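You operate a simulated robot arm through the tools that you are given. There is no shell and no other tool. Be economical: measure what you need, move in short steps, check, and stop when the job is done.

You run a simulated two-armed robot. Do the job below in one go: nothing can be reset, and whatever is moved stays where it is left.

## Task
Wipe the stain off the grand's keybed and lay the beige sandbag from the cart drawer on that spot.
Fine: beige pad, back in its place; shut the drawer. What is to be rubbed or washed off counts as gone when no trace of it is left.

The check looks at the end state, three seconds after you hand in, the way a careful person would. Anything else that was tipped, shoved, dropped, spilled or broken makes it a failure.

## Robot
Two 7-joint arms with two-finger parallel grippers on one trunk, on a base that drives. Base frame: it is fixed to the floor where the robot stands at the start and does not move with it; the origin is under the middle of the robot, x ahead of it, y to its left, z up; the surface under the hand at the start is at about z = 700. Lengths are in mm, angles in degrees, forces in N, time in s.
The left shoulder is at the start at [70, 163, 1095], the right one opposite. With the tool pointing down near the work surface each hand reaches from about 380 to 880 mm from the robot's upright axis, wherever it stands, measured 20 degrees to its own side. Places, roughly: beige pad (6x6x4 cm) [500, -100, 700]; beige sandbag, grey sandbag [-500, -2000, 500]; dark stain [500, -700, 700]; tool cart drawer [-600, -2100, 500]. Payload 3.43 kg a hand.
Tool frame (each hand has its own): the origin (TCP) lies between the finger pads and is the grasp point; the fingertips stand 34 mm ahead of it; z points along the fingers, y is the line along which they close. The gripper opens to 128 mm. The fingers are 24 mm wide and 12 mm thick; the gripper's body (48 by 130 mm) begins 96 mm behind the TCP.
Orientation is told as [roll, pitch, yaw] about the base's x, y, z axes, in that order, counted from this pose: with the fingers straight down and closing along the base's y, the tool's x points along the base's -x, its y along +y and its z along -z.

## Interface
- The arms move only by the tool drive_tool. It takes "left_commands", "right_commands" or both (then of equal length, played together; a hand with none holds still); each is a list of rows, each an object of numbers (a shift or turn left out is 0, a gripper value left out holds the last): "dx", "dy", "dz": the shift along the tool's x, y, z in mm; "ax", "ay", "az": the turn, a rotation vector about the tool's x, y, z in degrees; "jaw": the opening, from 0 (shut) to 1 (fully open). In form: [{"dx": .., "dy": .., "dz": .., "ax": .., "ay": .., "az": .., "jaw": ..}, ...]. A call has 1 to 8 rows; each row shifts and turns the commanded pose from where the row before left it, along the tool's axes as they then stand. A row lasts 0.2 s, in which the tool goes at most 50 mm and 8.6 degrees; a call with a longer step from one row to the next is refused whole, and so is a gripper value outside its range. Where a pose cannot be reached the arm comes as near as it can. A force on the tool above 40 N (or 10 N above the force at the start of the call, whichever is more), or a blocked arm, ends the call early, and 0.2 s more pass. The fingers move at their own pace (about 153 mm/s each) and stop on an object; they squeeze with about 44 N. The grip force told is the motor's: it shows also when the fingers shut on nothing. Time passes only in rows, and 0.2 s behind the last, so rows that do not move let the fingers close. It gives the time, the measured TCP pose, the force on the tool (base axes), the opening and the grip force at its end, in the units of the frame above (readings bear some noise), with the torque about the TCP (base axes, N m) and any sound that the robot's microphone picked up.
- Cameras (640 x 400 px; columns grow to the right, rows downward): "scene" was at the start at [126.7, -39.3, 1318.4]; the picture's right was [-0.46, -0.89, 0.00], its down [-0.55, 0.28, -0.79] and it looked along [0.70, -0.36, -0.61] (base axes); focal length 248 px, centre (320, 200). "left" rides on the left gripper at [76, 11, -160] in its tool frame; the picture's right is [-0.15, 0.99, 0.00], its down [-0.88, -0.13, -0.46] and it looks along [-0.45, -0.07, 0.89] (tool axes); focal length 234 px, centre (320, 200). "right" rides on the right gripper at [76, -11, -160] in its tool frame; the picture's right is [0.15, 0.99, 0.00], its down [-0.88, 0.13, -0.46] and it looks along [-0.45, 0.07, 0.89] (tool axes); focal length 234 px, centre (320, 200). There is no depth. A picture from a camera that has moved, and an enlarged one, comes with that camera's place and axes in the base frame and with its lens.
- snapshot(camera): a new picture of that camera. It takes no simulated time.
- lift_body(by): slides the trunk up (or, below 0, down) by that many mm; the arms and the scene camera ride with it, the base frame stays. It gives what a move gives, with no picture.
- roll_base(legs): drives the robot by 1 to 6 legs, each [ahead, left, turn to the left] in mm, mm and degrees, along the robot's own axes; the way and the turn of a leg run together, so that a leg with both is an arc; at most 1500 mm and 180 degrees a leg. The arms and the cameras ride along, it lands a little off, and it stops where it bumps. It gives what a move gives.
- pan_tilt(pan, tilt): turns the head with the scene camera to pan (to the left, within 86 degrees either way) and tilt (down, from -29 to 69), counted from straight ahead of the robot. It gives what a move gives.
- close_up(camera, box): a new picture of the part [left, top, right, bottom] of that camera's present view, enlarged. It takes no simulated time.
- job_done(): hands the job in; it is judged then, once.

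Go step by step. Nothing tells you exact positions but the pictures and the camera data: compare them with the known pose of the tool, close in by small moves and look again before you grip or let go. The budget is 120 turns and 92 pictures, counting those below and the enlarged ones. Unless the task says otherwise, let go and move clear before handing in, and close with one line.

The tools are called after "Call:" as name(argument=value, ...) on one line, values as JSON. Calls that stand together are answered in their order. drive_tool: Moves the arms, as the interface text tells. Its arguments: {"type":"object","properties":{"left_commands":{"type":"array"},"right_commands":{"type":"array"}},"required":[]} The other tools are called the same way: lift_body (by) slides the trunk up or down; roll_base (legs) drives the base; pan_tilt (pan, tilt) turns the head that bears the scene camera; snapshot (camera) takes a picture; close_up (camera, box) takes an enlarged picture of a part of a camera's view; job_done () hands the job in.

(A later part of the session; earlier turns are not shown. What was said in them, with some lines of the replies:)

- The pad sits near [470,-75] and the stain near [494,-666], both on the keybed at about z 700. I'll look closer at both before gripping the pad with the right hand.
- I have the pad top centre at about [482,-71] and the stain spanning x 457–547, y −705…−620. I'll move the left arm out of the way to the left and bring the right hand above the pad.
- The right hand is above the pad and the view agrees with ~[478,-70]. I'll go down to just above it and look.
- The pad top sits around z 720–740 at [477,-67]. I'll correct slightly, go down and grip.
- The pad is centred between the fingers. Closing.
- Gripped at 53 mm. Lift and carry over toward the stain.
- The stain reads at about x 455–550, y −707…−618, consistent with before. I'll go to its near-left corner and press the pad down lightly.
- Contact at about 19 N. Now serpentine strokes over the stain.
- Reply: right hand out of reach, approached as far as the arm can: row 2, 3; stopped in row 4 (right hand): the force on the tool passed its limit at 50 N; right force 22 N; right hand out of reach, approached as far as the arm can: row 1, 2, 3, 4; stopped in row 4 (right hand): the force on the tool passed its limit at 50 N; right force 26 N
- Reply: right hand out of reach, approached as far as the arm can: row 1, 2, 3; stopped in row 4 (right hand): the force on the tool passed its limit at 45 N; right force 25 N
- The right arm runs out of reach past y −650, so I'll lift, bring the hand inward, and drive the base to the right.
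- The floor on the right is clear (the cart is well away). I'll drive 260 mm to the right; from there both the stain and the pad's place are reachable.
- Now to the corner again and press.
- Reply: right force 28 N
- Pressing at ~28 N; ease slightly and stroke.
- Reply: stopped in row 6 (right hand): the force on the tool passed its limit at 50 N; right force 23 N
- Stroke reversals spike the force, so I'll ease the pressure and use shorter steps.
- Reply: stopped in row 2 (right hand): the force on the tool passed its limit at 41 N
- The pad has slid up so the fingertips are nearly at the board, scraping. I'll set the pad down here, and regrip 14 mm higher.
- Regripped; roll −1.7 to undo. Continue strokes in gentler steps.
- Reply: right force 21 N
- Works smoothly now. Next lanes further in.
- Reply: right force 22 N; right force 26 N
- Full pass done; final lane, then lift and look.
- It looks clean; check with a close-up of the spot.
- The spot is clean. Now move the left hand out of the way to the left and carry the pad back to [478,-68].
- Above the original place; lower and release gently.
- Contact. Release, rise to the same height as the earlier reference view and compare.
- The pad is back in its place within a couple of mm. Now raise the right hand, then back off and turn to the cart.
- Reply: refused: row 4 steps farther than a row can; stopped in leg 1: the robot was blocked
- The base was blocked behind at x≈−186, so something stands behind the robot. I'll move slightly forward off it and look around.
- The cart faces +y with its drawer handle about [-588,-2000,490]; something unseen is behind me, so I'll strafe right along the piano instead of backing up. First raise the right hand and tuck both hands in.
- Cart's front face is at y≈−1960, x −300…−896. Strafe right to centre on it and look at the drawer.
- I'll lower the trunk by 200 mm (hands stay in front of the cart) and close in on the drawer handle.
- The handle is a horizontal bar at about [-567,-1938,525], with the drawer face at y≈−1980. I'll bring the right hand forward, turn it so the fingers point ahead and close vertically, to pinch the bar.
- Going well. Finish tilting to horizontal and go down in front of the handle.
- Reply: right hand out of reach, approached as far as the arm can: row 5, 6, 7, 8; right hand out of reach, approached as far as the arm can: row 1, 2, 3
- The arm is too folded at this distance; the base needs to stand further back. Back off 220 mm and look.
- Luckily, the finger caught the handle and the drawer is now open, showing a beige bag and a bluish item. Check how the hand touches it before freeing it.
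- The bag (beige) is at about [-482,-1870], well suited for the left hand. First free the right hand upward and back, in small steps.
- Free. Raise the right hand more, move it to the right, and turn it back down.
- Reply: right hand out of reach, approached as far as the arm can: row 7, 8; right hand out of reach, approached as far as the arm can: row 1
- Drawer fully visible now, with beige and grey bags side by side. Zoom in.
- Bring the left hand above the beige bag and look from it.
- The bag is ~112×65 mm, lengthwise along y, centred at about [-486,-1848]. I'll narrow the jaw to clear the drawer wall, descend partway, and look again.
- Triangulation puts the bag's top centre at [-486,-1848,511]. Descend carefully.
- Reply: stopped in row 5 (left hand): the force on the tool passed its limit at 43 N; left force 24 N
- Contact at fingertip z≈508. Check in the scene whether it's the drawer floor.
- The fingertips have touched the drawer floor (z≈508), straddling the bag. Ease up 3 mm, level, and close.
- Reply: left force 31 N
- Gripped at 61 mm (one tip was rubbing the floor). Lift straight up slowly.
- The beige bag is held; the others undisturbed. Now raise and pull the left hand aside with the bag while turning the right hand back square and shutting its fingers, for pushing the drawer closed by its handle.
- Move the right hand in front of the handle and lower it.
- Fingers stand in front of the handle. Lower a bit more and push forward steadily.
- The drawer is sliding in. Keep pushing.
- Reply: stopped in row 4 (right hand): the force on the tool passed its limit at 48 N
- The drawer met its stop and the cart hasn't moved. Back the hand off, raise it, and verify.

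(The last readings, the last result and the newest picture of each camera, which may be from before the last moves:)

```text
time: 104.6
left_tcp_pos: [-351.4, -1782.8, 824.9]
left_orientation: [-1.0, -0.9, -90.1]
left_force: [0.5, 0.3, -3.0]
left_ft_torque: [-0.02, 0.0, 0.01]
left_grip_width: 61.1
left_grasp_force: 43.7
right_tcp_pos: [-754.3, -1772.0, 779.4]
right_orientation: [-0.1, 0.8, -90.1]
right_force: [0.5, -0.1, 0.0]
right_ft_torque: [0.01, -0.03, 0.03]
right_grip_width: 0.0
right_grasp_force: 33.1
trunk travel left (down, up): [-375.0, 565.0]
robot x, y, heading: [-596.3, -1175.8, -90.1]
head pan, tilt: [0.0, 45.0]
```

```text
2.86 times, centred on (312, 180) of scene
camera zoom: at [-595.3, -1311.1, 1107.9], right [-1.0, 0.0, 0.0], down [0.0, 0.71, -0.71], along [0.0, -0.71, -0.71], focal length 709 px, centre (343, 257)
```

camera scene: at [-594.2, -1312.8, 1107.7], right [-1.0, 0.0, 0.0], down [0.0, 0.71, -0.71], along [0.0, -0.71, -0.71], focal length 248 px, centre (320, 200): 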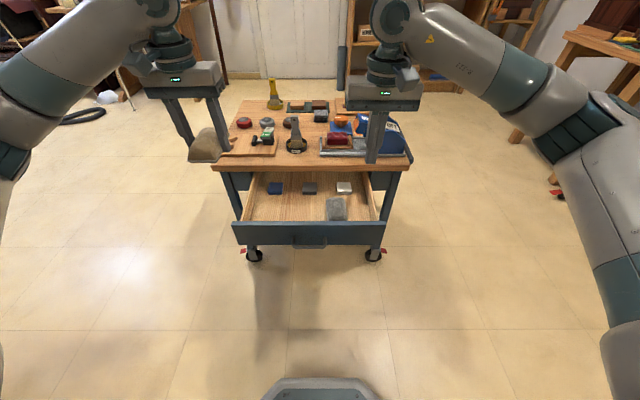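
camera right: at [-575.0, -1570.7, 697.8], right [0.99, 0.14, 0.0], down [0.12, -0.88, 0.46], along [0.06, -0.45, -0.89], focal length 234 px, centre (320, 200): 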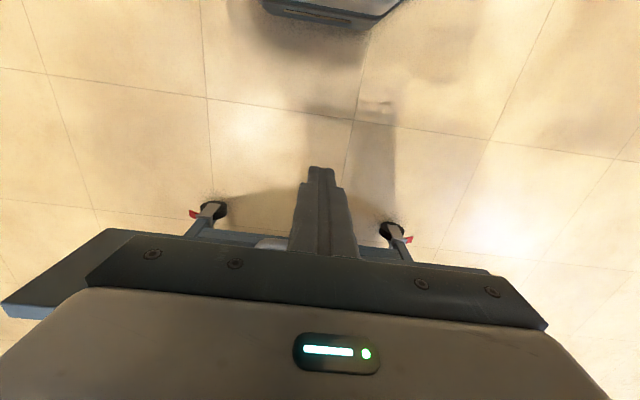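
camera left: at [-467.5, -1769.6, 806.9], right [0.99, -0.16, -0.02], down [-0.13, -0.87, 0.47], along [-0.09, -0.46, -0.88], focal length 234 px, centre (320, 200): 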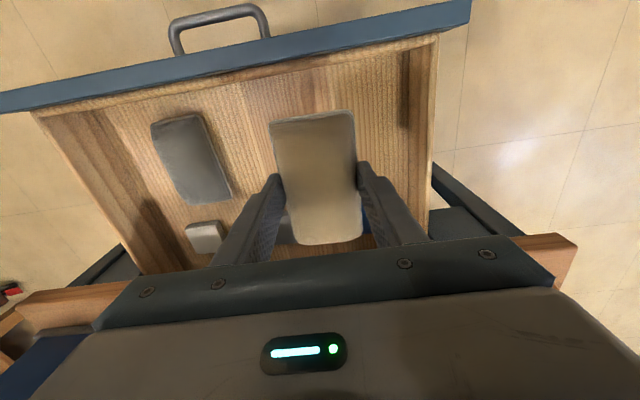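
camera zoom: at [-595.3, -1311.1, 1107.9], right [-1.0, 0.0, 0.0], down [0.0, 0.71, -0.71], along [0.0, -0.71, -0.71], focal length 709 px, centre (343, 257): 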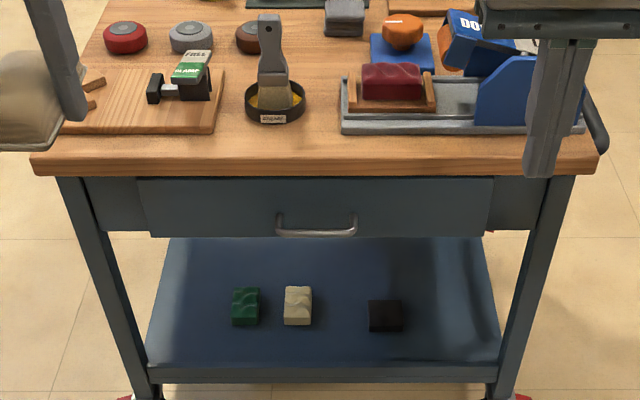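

The drawer is shut as it was at first. Raise the trunk, strafe back left, and turn to face the piano.

Call:
lift_body(by=260)

Call:
roll_base(legs=[[0, 545, 0], [0, 0, 90]])

Call:
pan_tilt(pan=20, tilt=45)

Call:
snapshot(camera="scene")

```text
time: 107.2
left_tcp_pos: [-352.7, -1784.2, 1085.4]
left_orientation: [-1.1, -0.8, -90.0]
left_force: [0.5, -0.2, -3.5]
left_ft_torque: [0.02, 0.01, -0.04]
left_grip_width: 60.9
left_grasp_force: 43.6
right_tcp_pos: [-753.3, -1772.8, 1038.3]
right_orientation: [-0.2, 0.8, -90.2]
right_force: [0.1, 1.0, -1.2]
right_ft_torque: [0.01, -0.01, 0.0]
right_grip_width: 0.2
right_grasp_force: 33.2
trunk travel left (down, up): [-635.0, 305.0]
robot x, y, heading: [-595.0, -1180.1, -90.2]
head pan, tilt: [0.0, 45.0]
```

```text
time: 114.2
left_tcp_pos: [549.6, -942.4, 1084.3]
left_orientation: [-1.1, -0.9, -0.4]
left_force: [0.2, 0.3, -3.2]
left_ft_torque: [0.0, 0.01, 0.01]
left_grip_width: 60.9
left_grasp_force: 44.3
right_tcp_pos: [537.3, -1344.7, 1039.0]
right_orientation: [-0.2, 0.9, -0.4]
right_force: [-0.1, -0.2, -1.0]
right_ft_torque: [-0.02, 0.02, 0.0]
right_grip_width: 0.0
right_grasp_force: 32.9
trunk travel left (down, up): [-635.0, 305.0]
robot x, y, heading: [-54.5, -1180.9, -0.5]
head pan, tilt: [0.0, 45.0]
```

```text
time: 115.0
left_tcp_pos: [550.8, -942.9, 1084.2]
left_orientation: [-1.0, -0.9, -0.4]
left_force: [0.8, 1.0, -3.0]
left_ft_torque: [0.01, 0.02, -0.01]
left_grip_width: 60.9
left_grasp_force: 44.1
right_tcp_pos: [537.6, -1343.9, 1037.9]
right_orientation: [-0.2, 0.8, -0.5]
right_force: [1.0, 0.2, 0.4]
right_ft_torque: [0.01, 0.01, 0.02]
right_grip_width: 0.0
right_grasp_force: 32.8
trunk travel left (down, up): [-635.0, 305.0]
robot x, y, heading: [-53.8, -1179.8, -0.3]
head pan, tilt: [20.0, 45.0]
```

```text
40 pictures are left
camera scene: at [73.6, -1154.4, 1367.9], right [0.33, -0.94, 0.0], down [-0.67, -0.24, -0.71], along [0.67, 0.24, -0.71], focal length 248 px, centre (320, 200)
```

scene: 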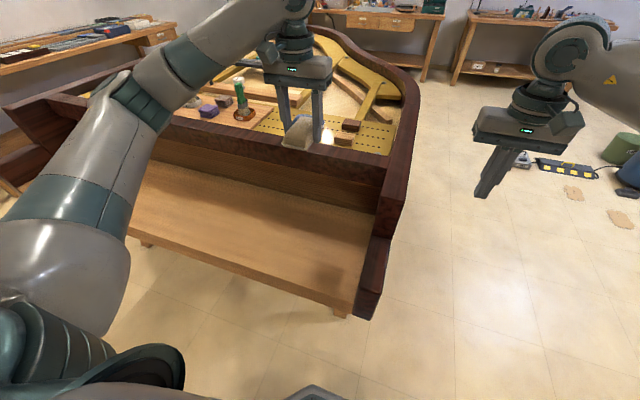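

Strafe left so that the bag hangs over the wiped spot, and inspect the spot.

Call:
roll_base(legs=[[0, 280, 0.4]])

Call:
snapshot(camera="left")

Call:
snapshot(camera="scene")

```text
time: 116.9
left_tcp_pos: [550.9, -664.6, 1084.2]
left_orientation: [-1.1, -0.8, -0.3]
left_force: [0.0, 0.5, -3.8]
left_ft_torque: [-0.01, 0.02, 0.0]
left_grip_width: 60.9
left_grasp_force: 43.9
right_tcp_pos: [539.3, -1066.7, 1039.2]
right_orientation: [0.0, 0.8, -0.3]
right_force: [-0.2, -1.1, -0.3]
right_ft_torque: [0.03, -0.01, 0.0]
right_grip_width: 0.0
right_grasp_force: 33.2
trunk travel left (down, up): [-635.0, 305.0]
robot x, y, heading: [-53.2, -905.2, 0.0]
head pan, tilt: [20.0, 45.0]
```

```text
39 pictures are left
camera left: at [474.8, -650.1, 1243.3], right [0.15, 0.99, -0.02], down [0.87, -0.13, 0.47], along [0.46, -0.09, -0.88], focal length 234 px, centre (320, 200)
```

left: 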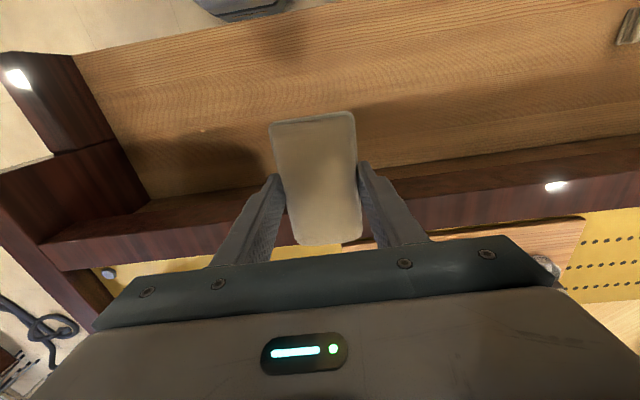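

```text
38 pictures are left
camera scene: at [75.5, -876.7, 1367.9], right [0.34, -0.94, 0.0], down [-0.67, -0.24, -0.71], along [0.67, 0.24, -0.71], focal length 248 px, centre (320, 200)
```

scene: 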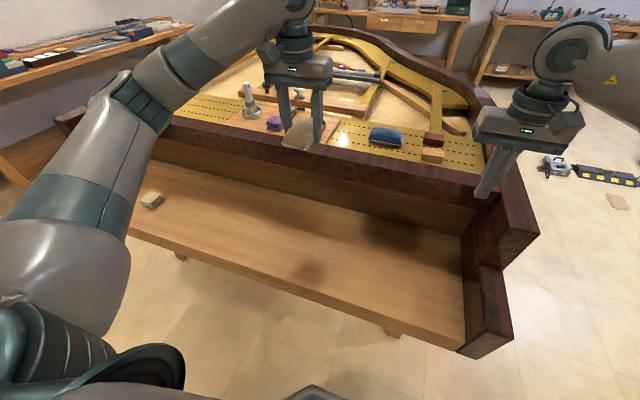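

Call:
close_up(camera="scene", box=[223, 193, 383, 293])

```text
4.00 times, centred on (303, 243) of scene
camera zoom: at [75.5, -876.7, 1367.9], right [0.34, -0.94, 0.0], down [-0.67, -0.24, -0.71], along [0.67, 0.24, -0.71], focal length 993 px, centre (388, 28)
```

zoom: 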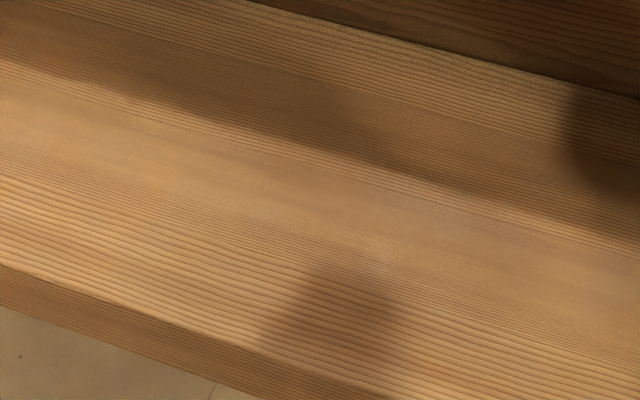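

Faint greys may be just shadows; check the spot from the left hand camera, enlarged.

Call:
close_up(camera="left", box=[256, 40, 384, 120])

Call:
close_up(camera="scene", box=[275, 223, 339, 263])

```text
5.00 times, centred on (320, 80) of left
camera zoom: at [474.8, -650.1, 1243.3], right [0.15, 0.99, -0.02], down [0.87, -0.13, 0.47], along [0.46, -0.09, -0.88], focal length 1171 px, centre (320, 800)
```

zoom: 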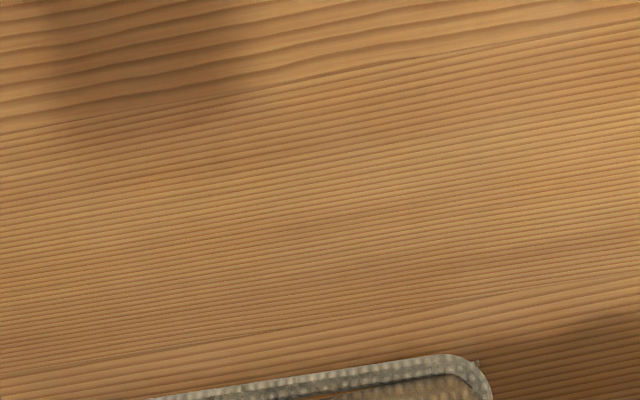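

```text
10.00 times, centred on (307, 243) of scene
camera zoom: at [75.5, -876.7, 1367.9], right [0.34, -0.94, 0.0], down [-0.67, -0.24, -0.71], along [0.67, 0.24, -0.71], focal length 2483 px, centre (450, -230)
```

zoom: 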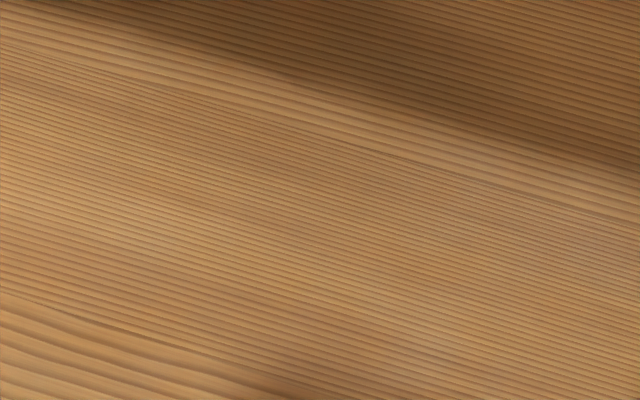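

Call:
close_up(camera="left", box=[240, 60, 320, 110])

Call:
close_up(camera="scene", box=[290, 218, 370, 268])

```text
8.00 times, centred on (280, 85) of left
camera zoom: at [474.8, -650.1, 1243.3], right [0.15, 0.99, -0.02], down [0.87, -0.13, 0.47], along [0.46, -0.09, -0.88], focal length 1873 px, centre (640, 1120)
```

zoom: 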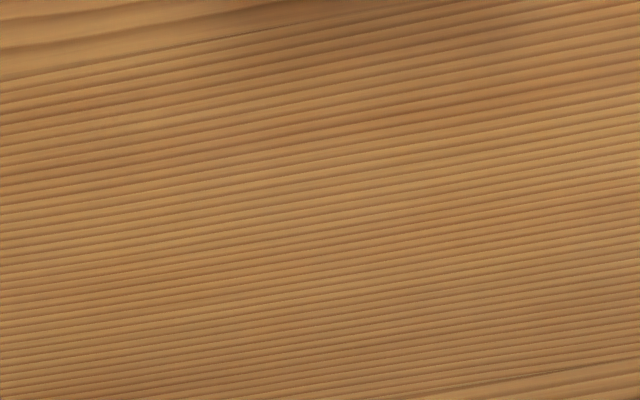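

```text
8.00 times, centred on (330, 243) of scene
camera zoom: at [75.5, -876.7, 1367.9], right [0.34, -0.94, 0.0], down [-0.67, -0.24, -0.71], along [0.67, 0.24, -0.71], focal length 1986 px, centre (240, -144)
```

zoom: 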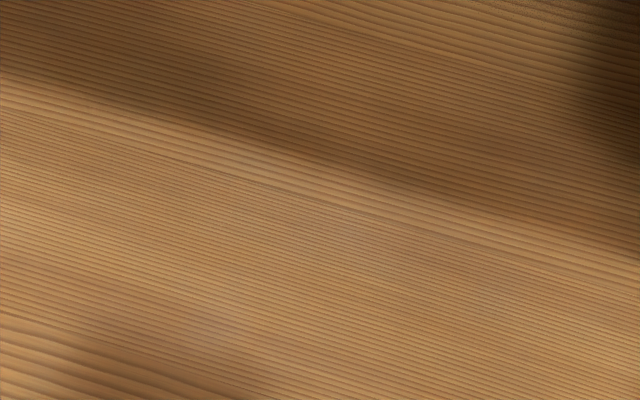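

The spot is clean (just diffuse sheen). Lower the bag over its centre [500,-665].

Call:
drive_tool(left_commands=[{"dx": 48}, {"dz": 45}, {"dz": 45}, {"dz": 45}, {"dz": 45}, {"dz": 45}, {"dz": 45}, {"dz": 30}])

Call:
snapshot(camera="left")

Call:
snapshot(camera="scene")

```text
time: 118.7
left_tcp_pos: [510.5, -670.5, 784.5]
left_orientation: [-1.1, -0.8, -0.3]
left_force: [-0.6, 0.0, -3.7]
left_ft_torque: [0.0, 0.06, -0.01]
left_grip_width: 60.9
left_grasp_force: 43.6
right_tcp_pos: [540.2, -1066.1, 1038.4]
right_orientation: [-0.1, 0.9, -0.3]
right_force: [0.2, -0.2, 0.4]
right_ft_torque: [0.02, -0.01, 0.05]
right_grip_width: 0.2
right_grasp_force: 33.5
trunk travel left (down, up): [-635.0, 305.0]
robot x, y, heading: [-53.0, -905.2, -0.2]
head pan, tilt: [20.0, 45.0]
```

```text
32 pictures are left
camera left: at [433.4, -656.3, 942.3], right [0.15, 0.99, -0.02], down [0.87, -0.13, 0.47], along [0.46, -0.09, -0.88], focal length 234 px, centre (320, 200)
```

left: 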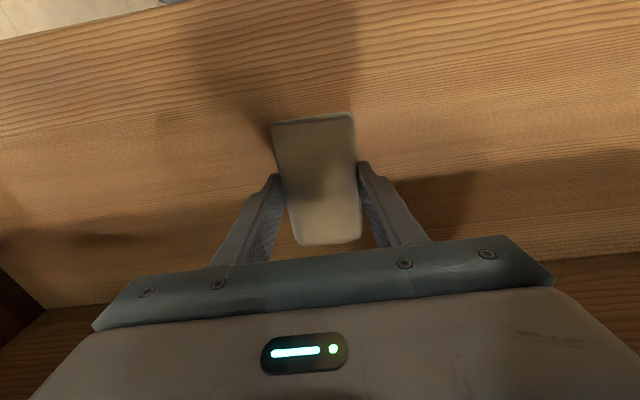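

```text
31 pictures are left
camera scene: at [75.6, -876.6, 1368.0], right [0.34, -0.94, 0.0], down [-0.67, -0.24, -0.71], along [0.67, 0.24, -0.71], focal length 248 px, centre (320, 200)
```

scene: 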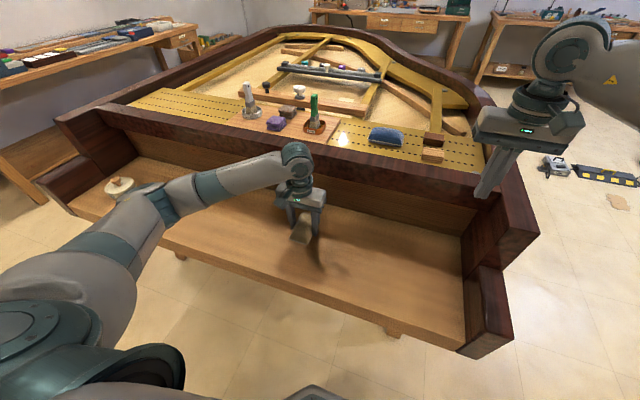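

Adjust to centre and lower slowly to contact.

Call:
drive_tool(left_commands=[{"dx": 9, "dy": 5}, {"dz": 25}, {"dz": 15}, {"dz": 5}, {"dz": 3}, {}])

```text
time: 120.1
left_tcp_pos: [499.7, -665.3, 734.7]
left_orientation: [-1.2, -0.9, -0.2]
left_force: [0.4, 0.4, -3.0]
left_ft_torque: [0.02, 0.0, -0.01]
left_grip_width: 61.2
left_grasp_force: 43.8
right_tcp_pos: [541.0, -1065.8, 1038.5]
right_orientation: [-0.2, 0.8, -0.3]
right_force: [0.1, -0.3, 0.3]
right_ft_torque: [-0.01, 0.0, 0.0]
right_grip_width: 0.1
right_grasp_force: 33.0
trunk travel left (down, up): [-635.0, 305.0]
robot x, y, heading: [-50.9, -910.5, -0.2]
head pan, tilt: [20.0, 45.0]
```

Call:
drive_tool(left_commands=[{"dz": 1.5}, {"dz": 1}, {}])

```text
time: 120.9
left_tcp_pos: [499.4, -665.4, 734.7]
left_orientation: [-1.0, -1.1, -0.2]
left_force: [-0.6, 5.9, 19.8]
left_ft_torque: [0.01, 0.29, -0.13]
left_grip_width: 61.0
left_grasp_force: 43.6
right_tcp_pos: [537.5, -1065.8, 1040.1]
right_orientation: [-0.1, 0.7, -0.3]
right_force: [0.1, -0.1, 0.4]
right_ft_torque: [-0.04, 0.02, -0.02]
right_grip_width: 0.0
right_grasp_force: 32.8
trunk travel left (down, up): [-635.0, 305.0]
robot x, y, heading: [-51.8, -903.1, -0.1]
head pan, tilt: [20.0, 45.0]
```

On the board. Ease up slightly, release, and look before rising.

Call:
drive_tool(left_commands=[{"dz": -1}, {"jaw": 0.62}, {}, {"jaw": 0.75}, {"dz": -15}, {"dz": -35}, {"dz": -40}, {}])

Call:
snapshot(camera="left")

```text
time: 122.7
left_tcp_pos: [497.1, -664.6, 824.3]
left_orientation: [-1.1, -0.8, -0.3]
left_force: [-0.3, 0.8, -0.2]
left_ft_torque: [-0.03, 0.0, -0.03]
left_grip_width: 96.0
left_grasp_force: 0.1
right_tcp_pos: [539.2, -1065.5, 1037.3]
right_orientation: [-0.1, 0.7, -0.3]
right_force: [-0.8, -0.3, 0.3]
right_ft_torque: [0.01, 0.0, -0.04]
right_grip_width: 0.0
right_grasp_force: 32.8
trunk travel left (down, up): [-635.0, 305.0]
robot x, y, heading: [-53.3, -905.3, -0.5]
head pan, tilt: [20.0, 45.0]
```

```text
30 pictures are left
camera left: at [420.1, -650.3, 982.7], right [0.15, 0.99, -0.02], down [0.87, -0.13, 0.47], along [0.46, -0.09, -0.88], focal length 234 px, centre (320, 200)
```

left: 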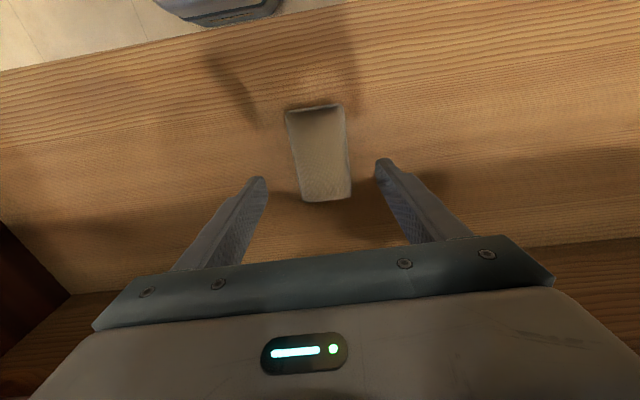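

The bag lies on the spot at about [494,-667]. Raise the left hand clear, and check the whole keybed.

Call:
drive_tool(left_commands=[{"dz": -45}, {"dz": -45}, {"dz": -45}, {"dz": -45}, {"dz": -45}, {"dz": -45}, {"dx": 45}, {"dx": 45}])

Call:
pan_tilt(pan=35, tilt=40)

Call:
snapshot(camera="scene")

```text
time: 124.5
left_tcp_pos: [402.5, -659.7, 1095.2]
left_orientation: [-1.0, -1.0, -0.3]
left_force: [0.6, -0.9, -0.7]
left_ft_torque: [0.03, -0.04, 0.03]
left_grip_width: 96.0
left_grasp_force: 0.0
right_tcp_pos: [539.0, -1066.7, 1039.0]
right_orientation: [-0.1, 0.7, -0.2]
right_force: [-0.6, -0.3, 0.6]
right_ft_torque: [-0.01, -0.04, 0.0]
right_grip_width: 0.0
right_grasp_force: 33.5
trunk travel left (down, up): [-635.0, 305.0]
robot x, y, heading: [-55.2, -902.8, -0.3]
head pan, tilt: [20.0, 45.0]
```

```text
time: 125.3
left_tcp_pos: [404.2, -657.9, 1093.3]
left_orientation: [-1.0, -0.9, -0.3]
left_force: [0.0, 0.5, 0.6]
left_ft_torque: [0.0, 0.01, -0.01]
left_grip_width: 96.2
left_grasp_force: 0.1
right_tcp_pos: [540.1, -1065.3, 1039.1]
right_orientation: [-0.1, 0.7, -0.3]
right_force: [0.7, 0.1, -0.8]
right_ft_torque: [-0.03, -0.01, -0.03]
right_grip_width: 0.3
right_grasp_force: 33.0
trunk travel left (down, up): [-635.0, 305.0]
robot x, y, heading: [-47.9, -904.1, -0.4]
head pan, tilt: [35.0, 40.0]
```

```text
29 pictures are left
camera scene: at [68.7, -855.8, 1375.2], right [0.57, -0.82, 0.0], down [-0.53, -0.37, -0.77], along [0.63, 0.44, -0.64], focal length 248 px, centre (320, 200)
```

scene: 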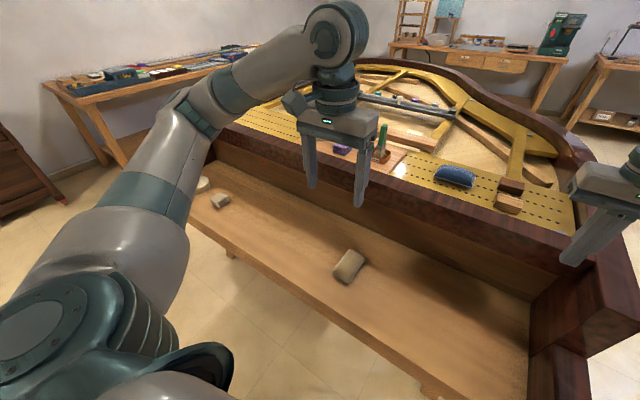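

Everything on the keybed is in place. For care, I'll check what blocked the base earlier: raise the trunk and turn left to look behind.

Call:
lift_body(by=200)

Call:
roll_base(legs=[[0, 0, 70]])

Call:
pan_tilt(pan=50, tilt=40)

Call:
snapshot(camera="scene")

```text
time: 127.5
left_tcp_pos: [403.2, -657.7, 1293.8]
left_orientation: [-1.1, -0.9, -0.4]
left_force: [0.2, 0.4, -0.5]
left_ft_torque: [0.0, 0.0, 0.02]
left_grip_width: 96.3
left_grasp_force: 0.0
right_tcp_pos: [540.3, -1065.5, 1238.4]
right_orientation: [-0.1, 0.8, -0.3]
right_force: [0.2, 0.5, -0.5]
right_ft_torque: [0.03, -0.02, -0.03]
right_grip_width: 0.1
right_grasp_force: 32.4
trunk travel left (down, up): [-835.0, 105.0]
robot x, y, heading: [-50.4, -904.8, -0.1]
head pan, tilt: [35.0, 40.0]
```

```text
time: 130.9
left_tcp_pos: [-132.8, -392.9, 1293.2]
left_orientation: [-1.0, -0.9, 70.3]
left_force: [-0.2, -0.4, 0.5]
left_ft_torque: [-0.04, 0.02, 0.04]
left_grip_width: 95.9
left_grasp_force: 0.1
right_tcp_pos: [296.9, -399.8, 1239.0]
right_orientation: [-0.1, 0.8, 70.3]
right_force: [0.5, 0.7, 0.2]
right_ft_torque: [0.01, 0.0, 0.01]
right_grip_width: 0.1
right_grasp_force: 32.8
trunk travel left (down, up): [-835.0, 105.0]
robot x, y, heading: [-50.9, -905.8, 70.4]
head pan, tilt: [35.0, 40.0]
```

```text
time: 131.7
left_tcp_pos: [-132.5, -393.3, 1295.1]
left_orientation: [-1.0, -1.0, 70.4]
left_force: [-0.5, 0.9, -0.3]
left_ft_torque: [0.03, 0.02, 0.01]
left_grip_width: 96.0
left_grasp_force: 0.1
right_tcp_pos: [296.1, -400.5, 1238.4]
right_orientation: [-0.1, 0.8, 70.3]
right_force: [0.7, -0.9, 0.8]
right_ft_torque: [0.0, 0.02, -0.02]
right_grip_width: 0.0
right_grasp_force: 33.1
trunk travel left (down, up): [-835.0, 105.0]
robot x, y, heading: [-51.9, -906.9, 70.4]
head pan, tilt: [50.0, 40.0]
```

```text
28 pictures are left
camera scene: at [-78.0, -782.9, 1575.2], right [0.86, 0.5, 0.0], down [0.32, -0.56, -0.77], along [-0.39, 0.66, -0.64], focal length 248 px, centre (320, 200)
```

scene: 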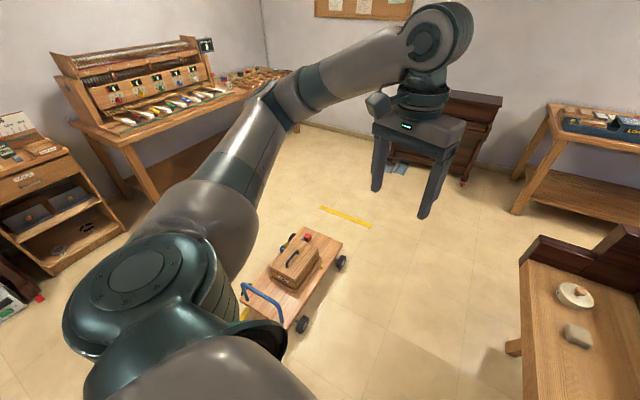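

Behind stood a dolly with a toolbox, in what looks like a taped bay. Look closer for whether it was disturbed.

Call:
roll_base(legs=[[0, 0, 40]])

Call:
pan_tilt(pan=0, tilt=45)

Call:
snapshot(camera="scene")

```text
time: 133.9
left_tcp_pos: [-437.0, -560.0, 1295.7]
left_orientation: [-1.1, -0.9, 109.6]
left_force: [0.4, 0.4, -0.1]
left_ft_torque: [0.0, -0.03, -0.03]
left_grip_width: 95.9
left_grasp_force: 0.0
right_tcp_pos: [-101.0, -293.5, 1238.6]
right_orientation: [-0.1, 0.8, 109.5]
right_force: [-0.1, 0.0, 0.2]
right_ft_torque: [0.01, -0.01, 0.01]
right_grip_width: 0.0
right_grasp_force: 32.6
trunk travel left (down, up): [-835.0, 105.0]
robot x, y, heading: [-50.4, -902.9, 109.8]
head pan, tilt: [50.0, 40.0]
```

```text
time: 135.1
left_tcp_pos: [-437.6, -558.6, 1294.0]
left_orientation: [-1.1, -1.0, 109.6]
left_force: [0.5, -0.2, 0.7]
left_ft_torque: [-0.02, -0.04, 0.04]
left_grip_width: 96.0
left_grasp_force: 0.0
right_tcp_pos: [-100.9, -294.0, 1239.8]
right_orientation: [-0.1, 0.9, 109.5]
right_force: [-0.3, 0.3, 1.3]
right_ft_torque: [0.0, -0.01, 0.02]
right_grip_width: 0.0
right_grasp_force: 33.4
trunk travel left (down, up): [-835.0, 105.0]
robot x, y, heading: [-50.1, -903.4, 109.4]
head pan, tilt: [0.0, 45.0]
```

```text
27 pictures are left
camera scene: at [-96.0, -779.7, 1568.0], right [0.94, 0.34, 0.0], down [0.24, -0.67, -0.71], along [-0.24, 0.67, -0.71], focal length 248 px, centre (320, 200)
```

scene: 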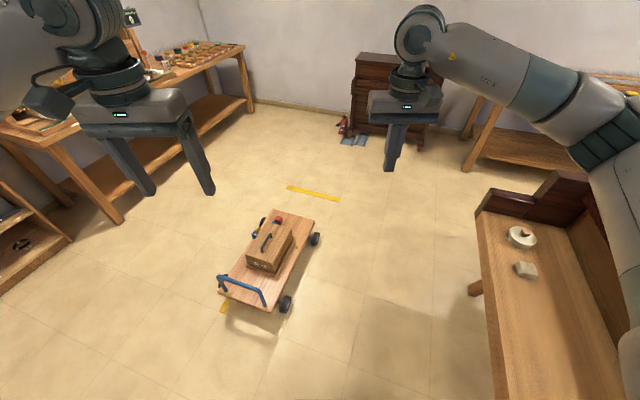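

Call:
close_up(camera="scene", box=[190, 175, 366, 330])

```text
2.58 times, centred on (278, 252) of scene
camera zoom: at [-96.0, -779.7, 1568.0], right [0.94, 0.34, 0.0], down [0.24, -0.67, -0.71], along [-0.24, 0.67, -0.71], focal length 641 px, centre (428, 64)
```

zoom: 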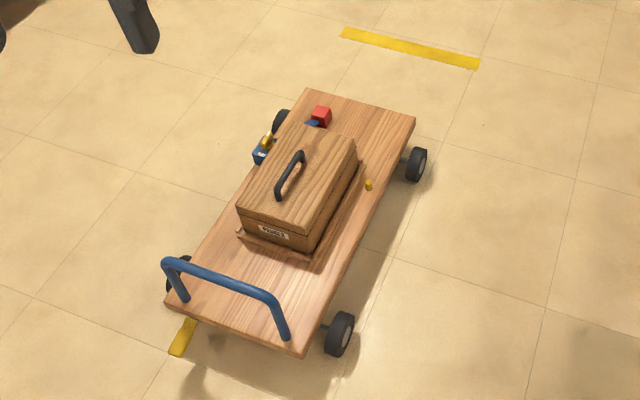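

Call:
close_up(camera="scene", box=[240, 205, 320, 255])

```text
8.00 times, centred on (280, 230) of scene
camera zoom: at [-96.0, -779.7, 1568.0], right [0.94, 0.34, 0.0], down [0.24, -0.67, -0.71], along [-0.24, 0.67, -0.71], focal length 1986 px, centre (640, -40)
```

zoom: 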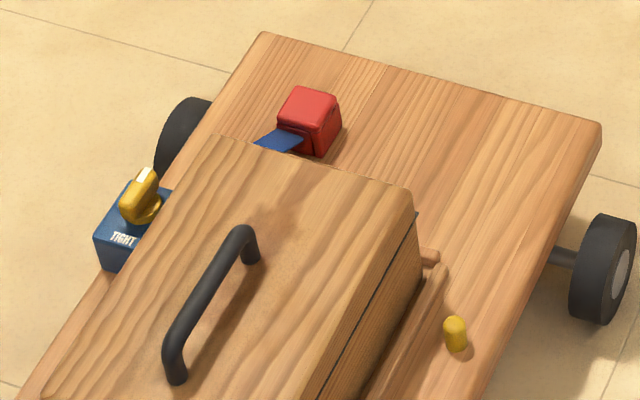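

The dolly stands square and upright, with nothing fallen off it. The drawer is shut, the pad is back, the bag lies on the wiped spot, and both hands are clear, so I'm handing in.

Call:
job_done()

```text
The job is handed in.
```

The stain is wiped off the keybed, the beige sandbag lies on that spot, the beige pad is back in its place and the cart drawer is shut. While backing up I bumped a dolly behind the robot. It stands square with nothing fallen off it, but I had no earlier view to rule out a small shift.
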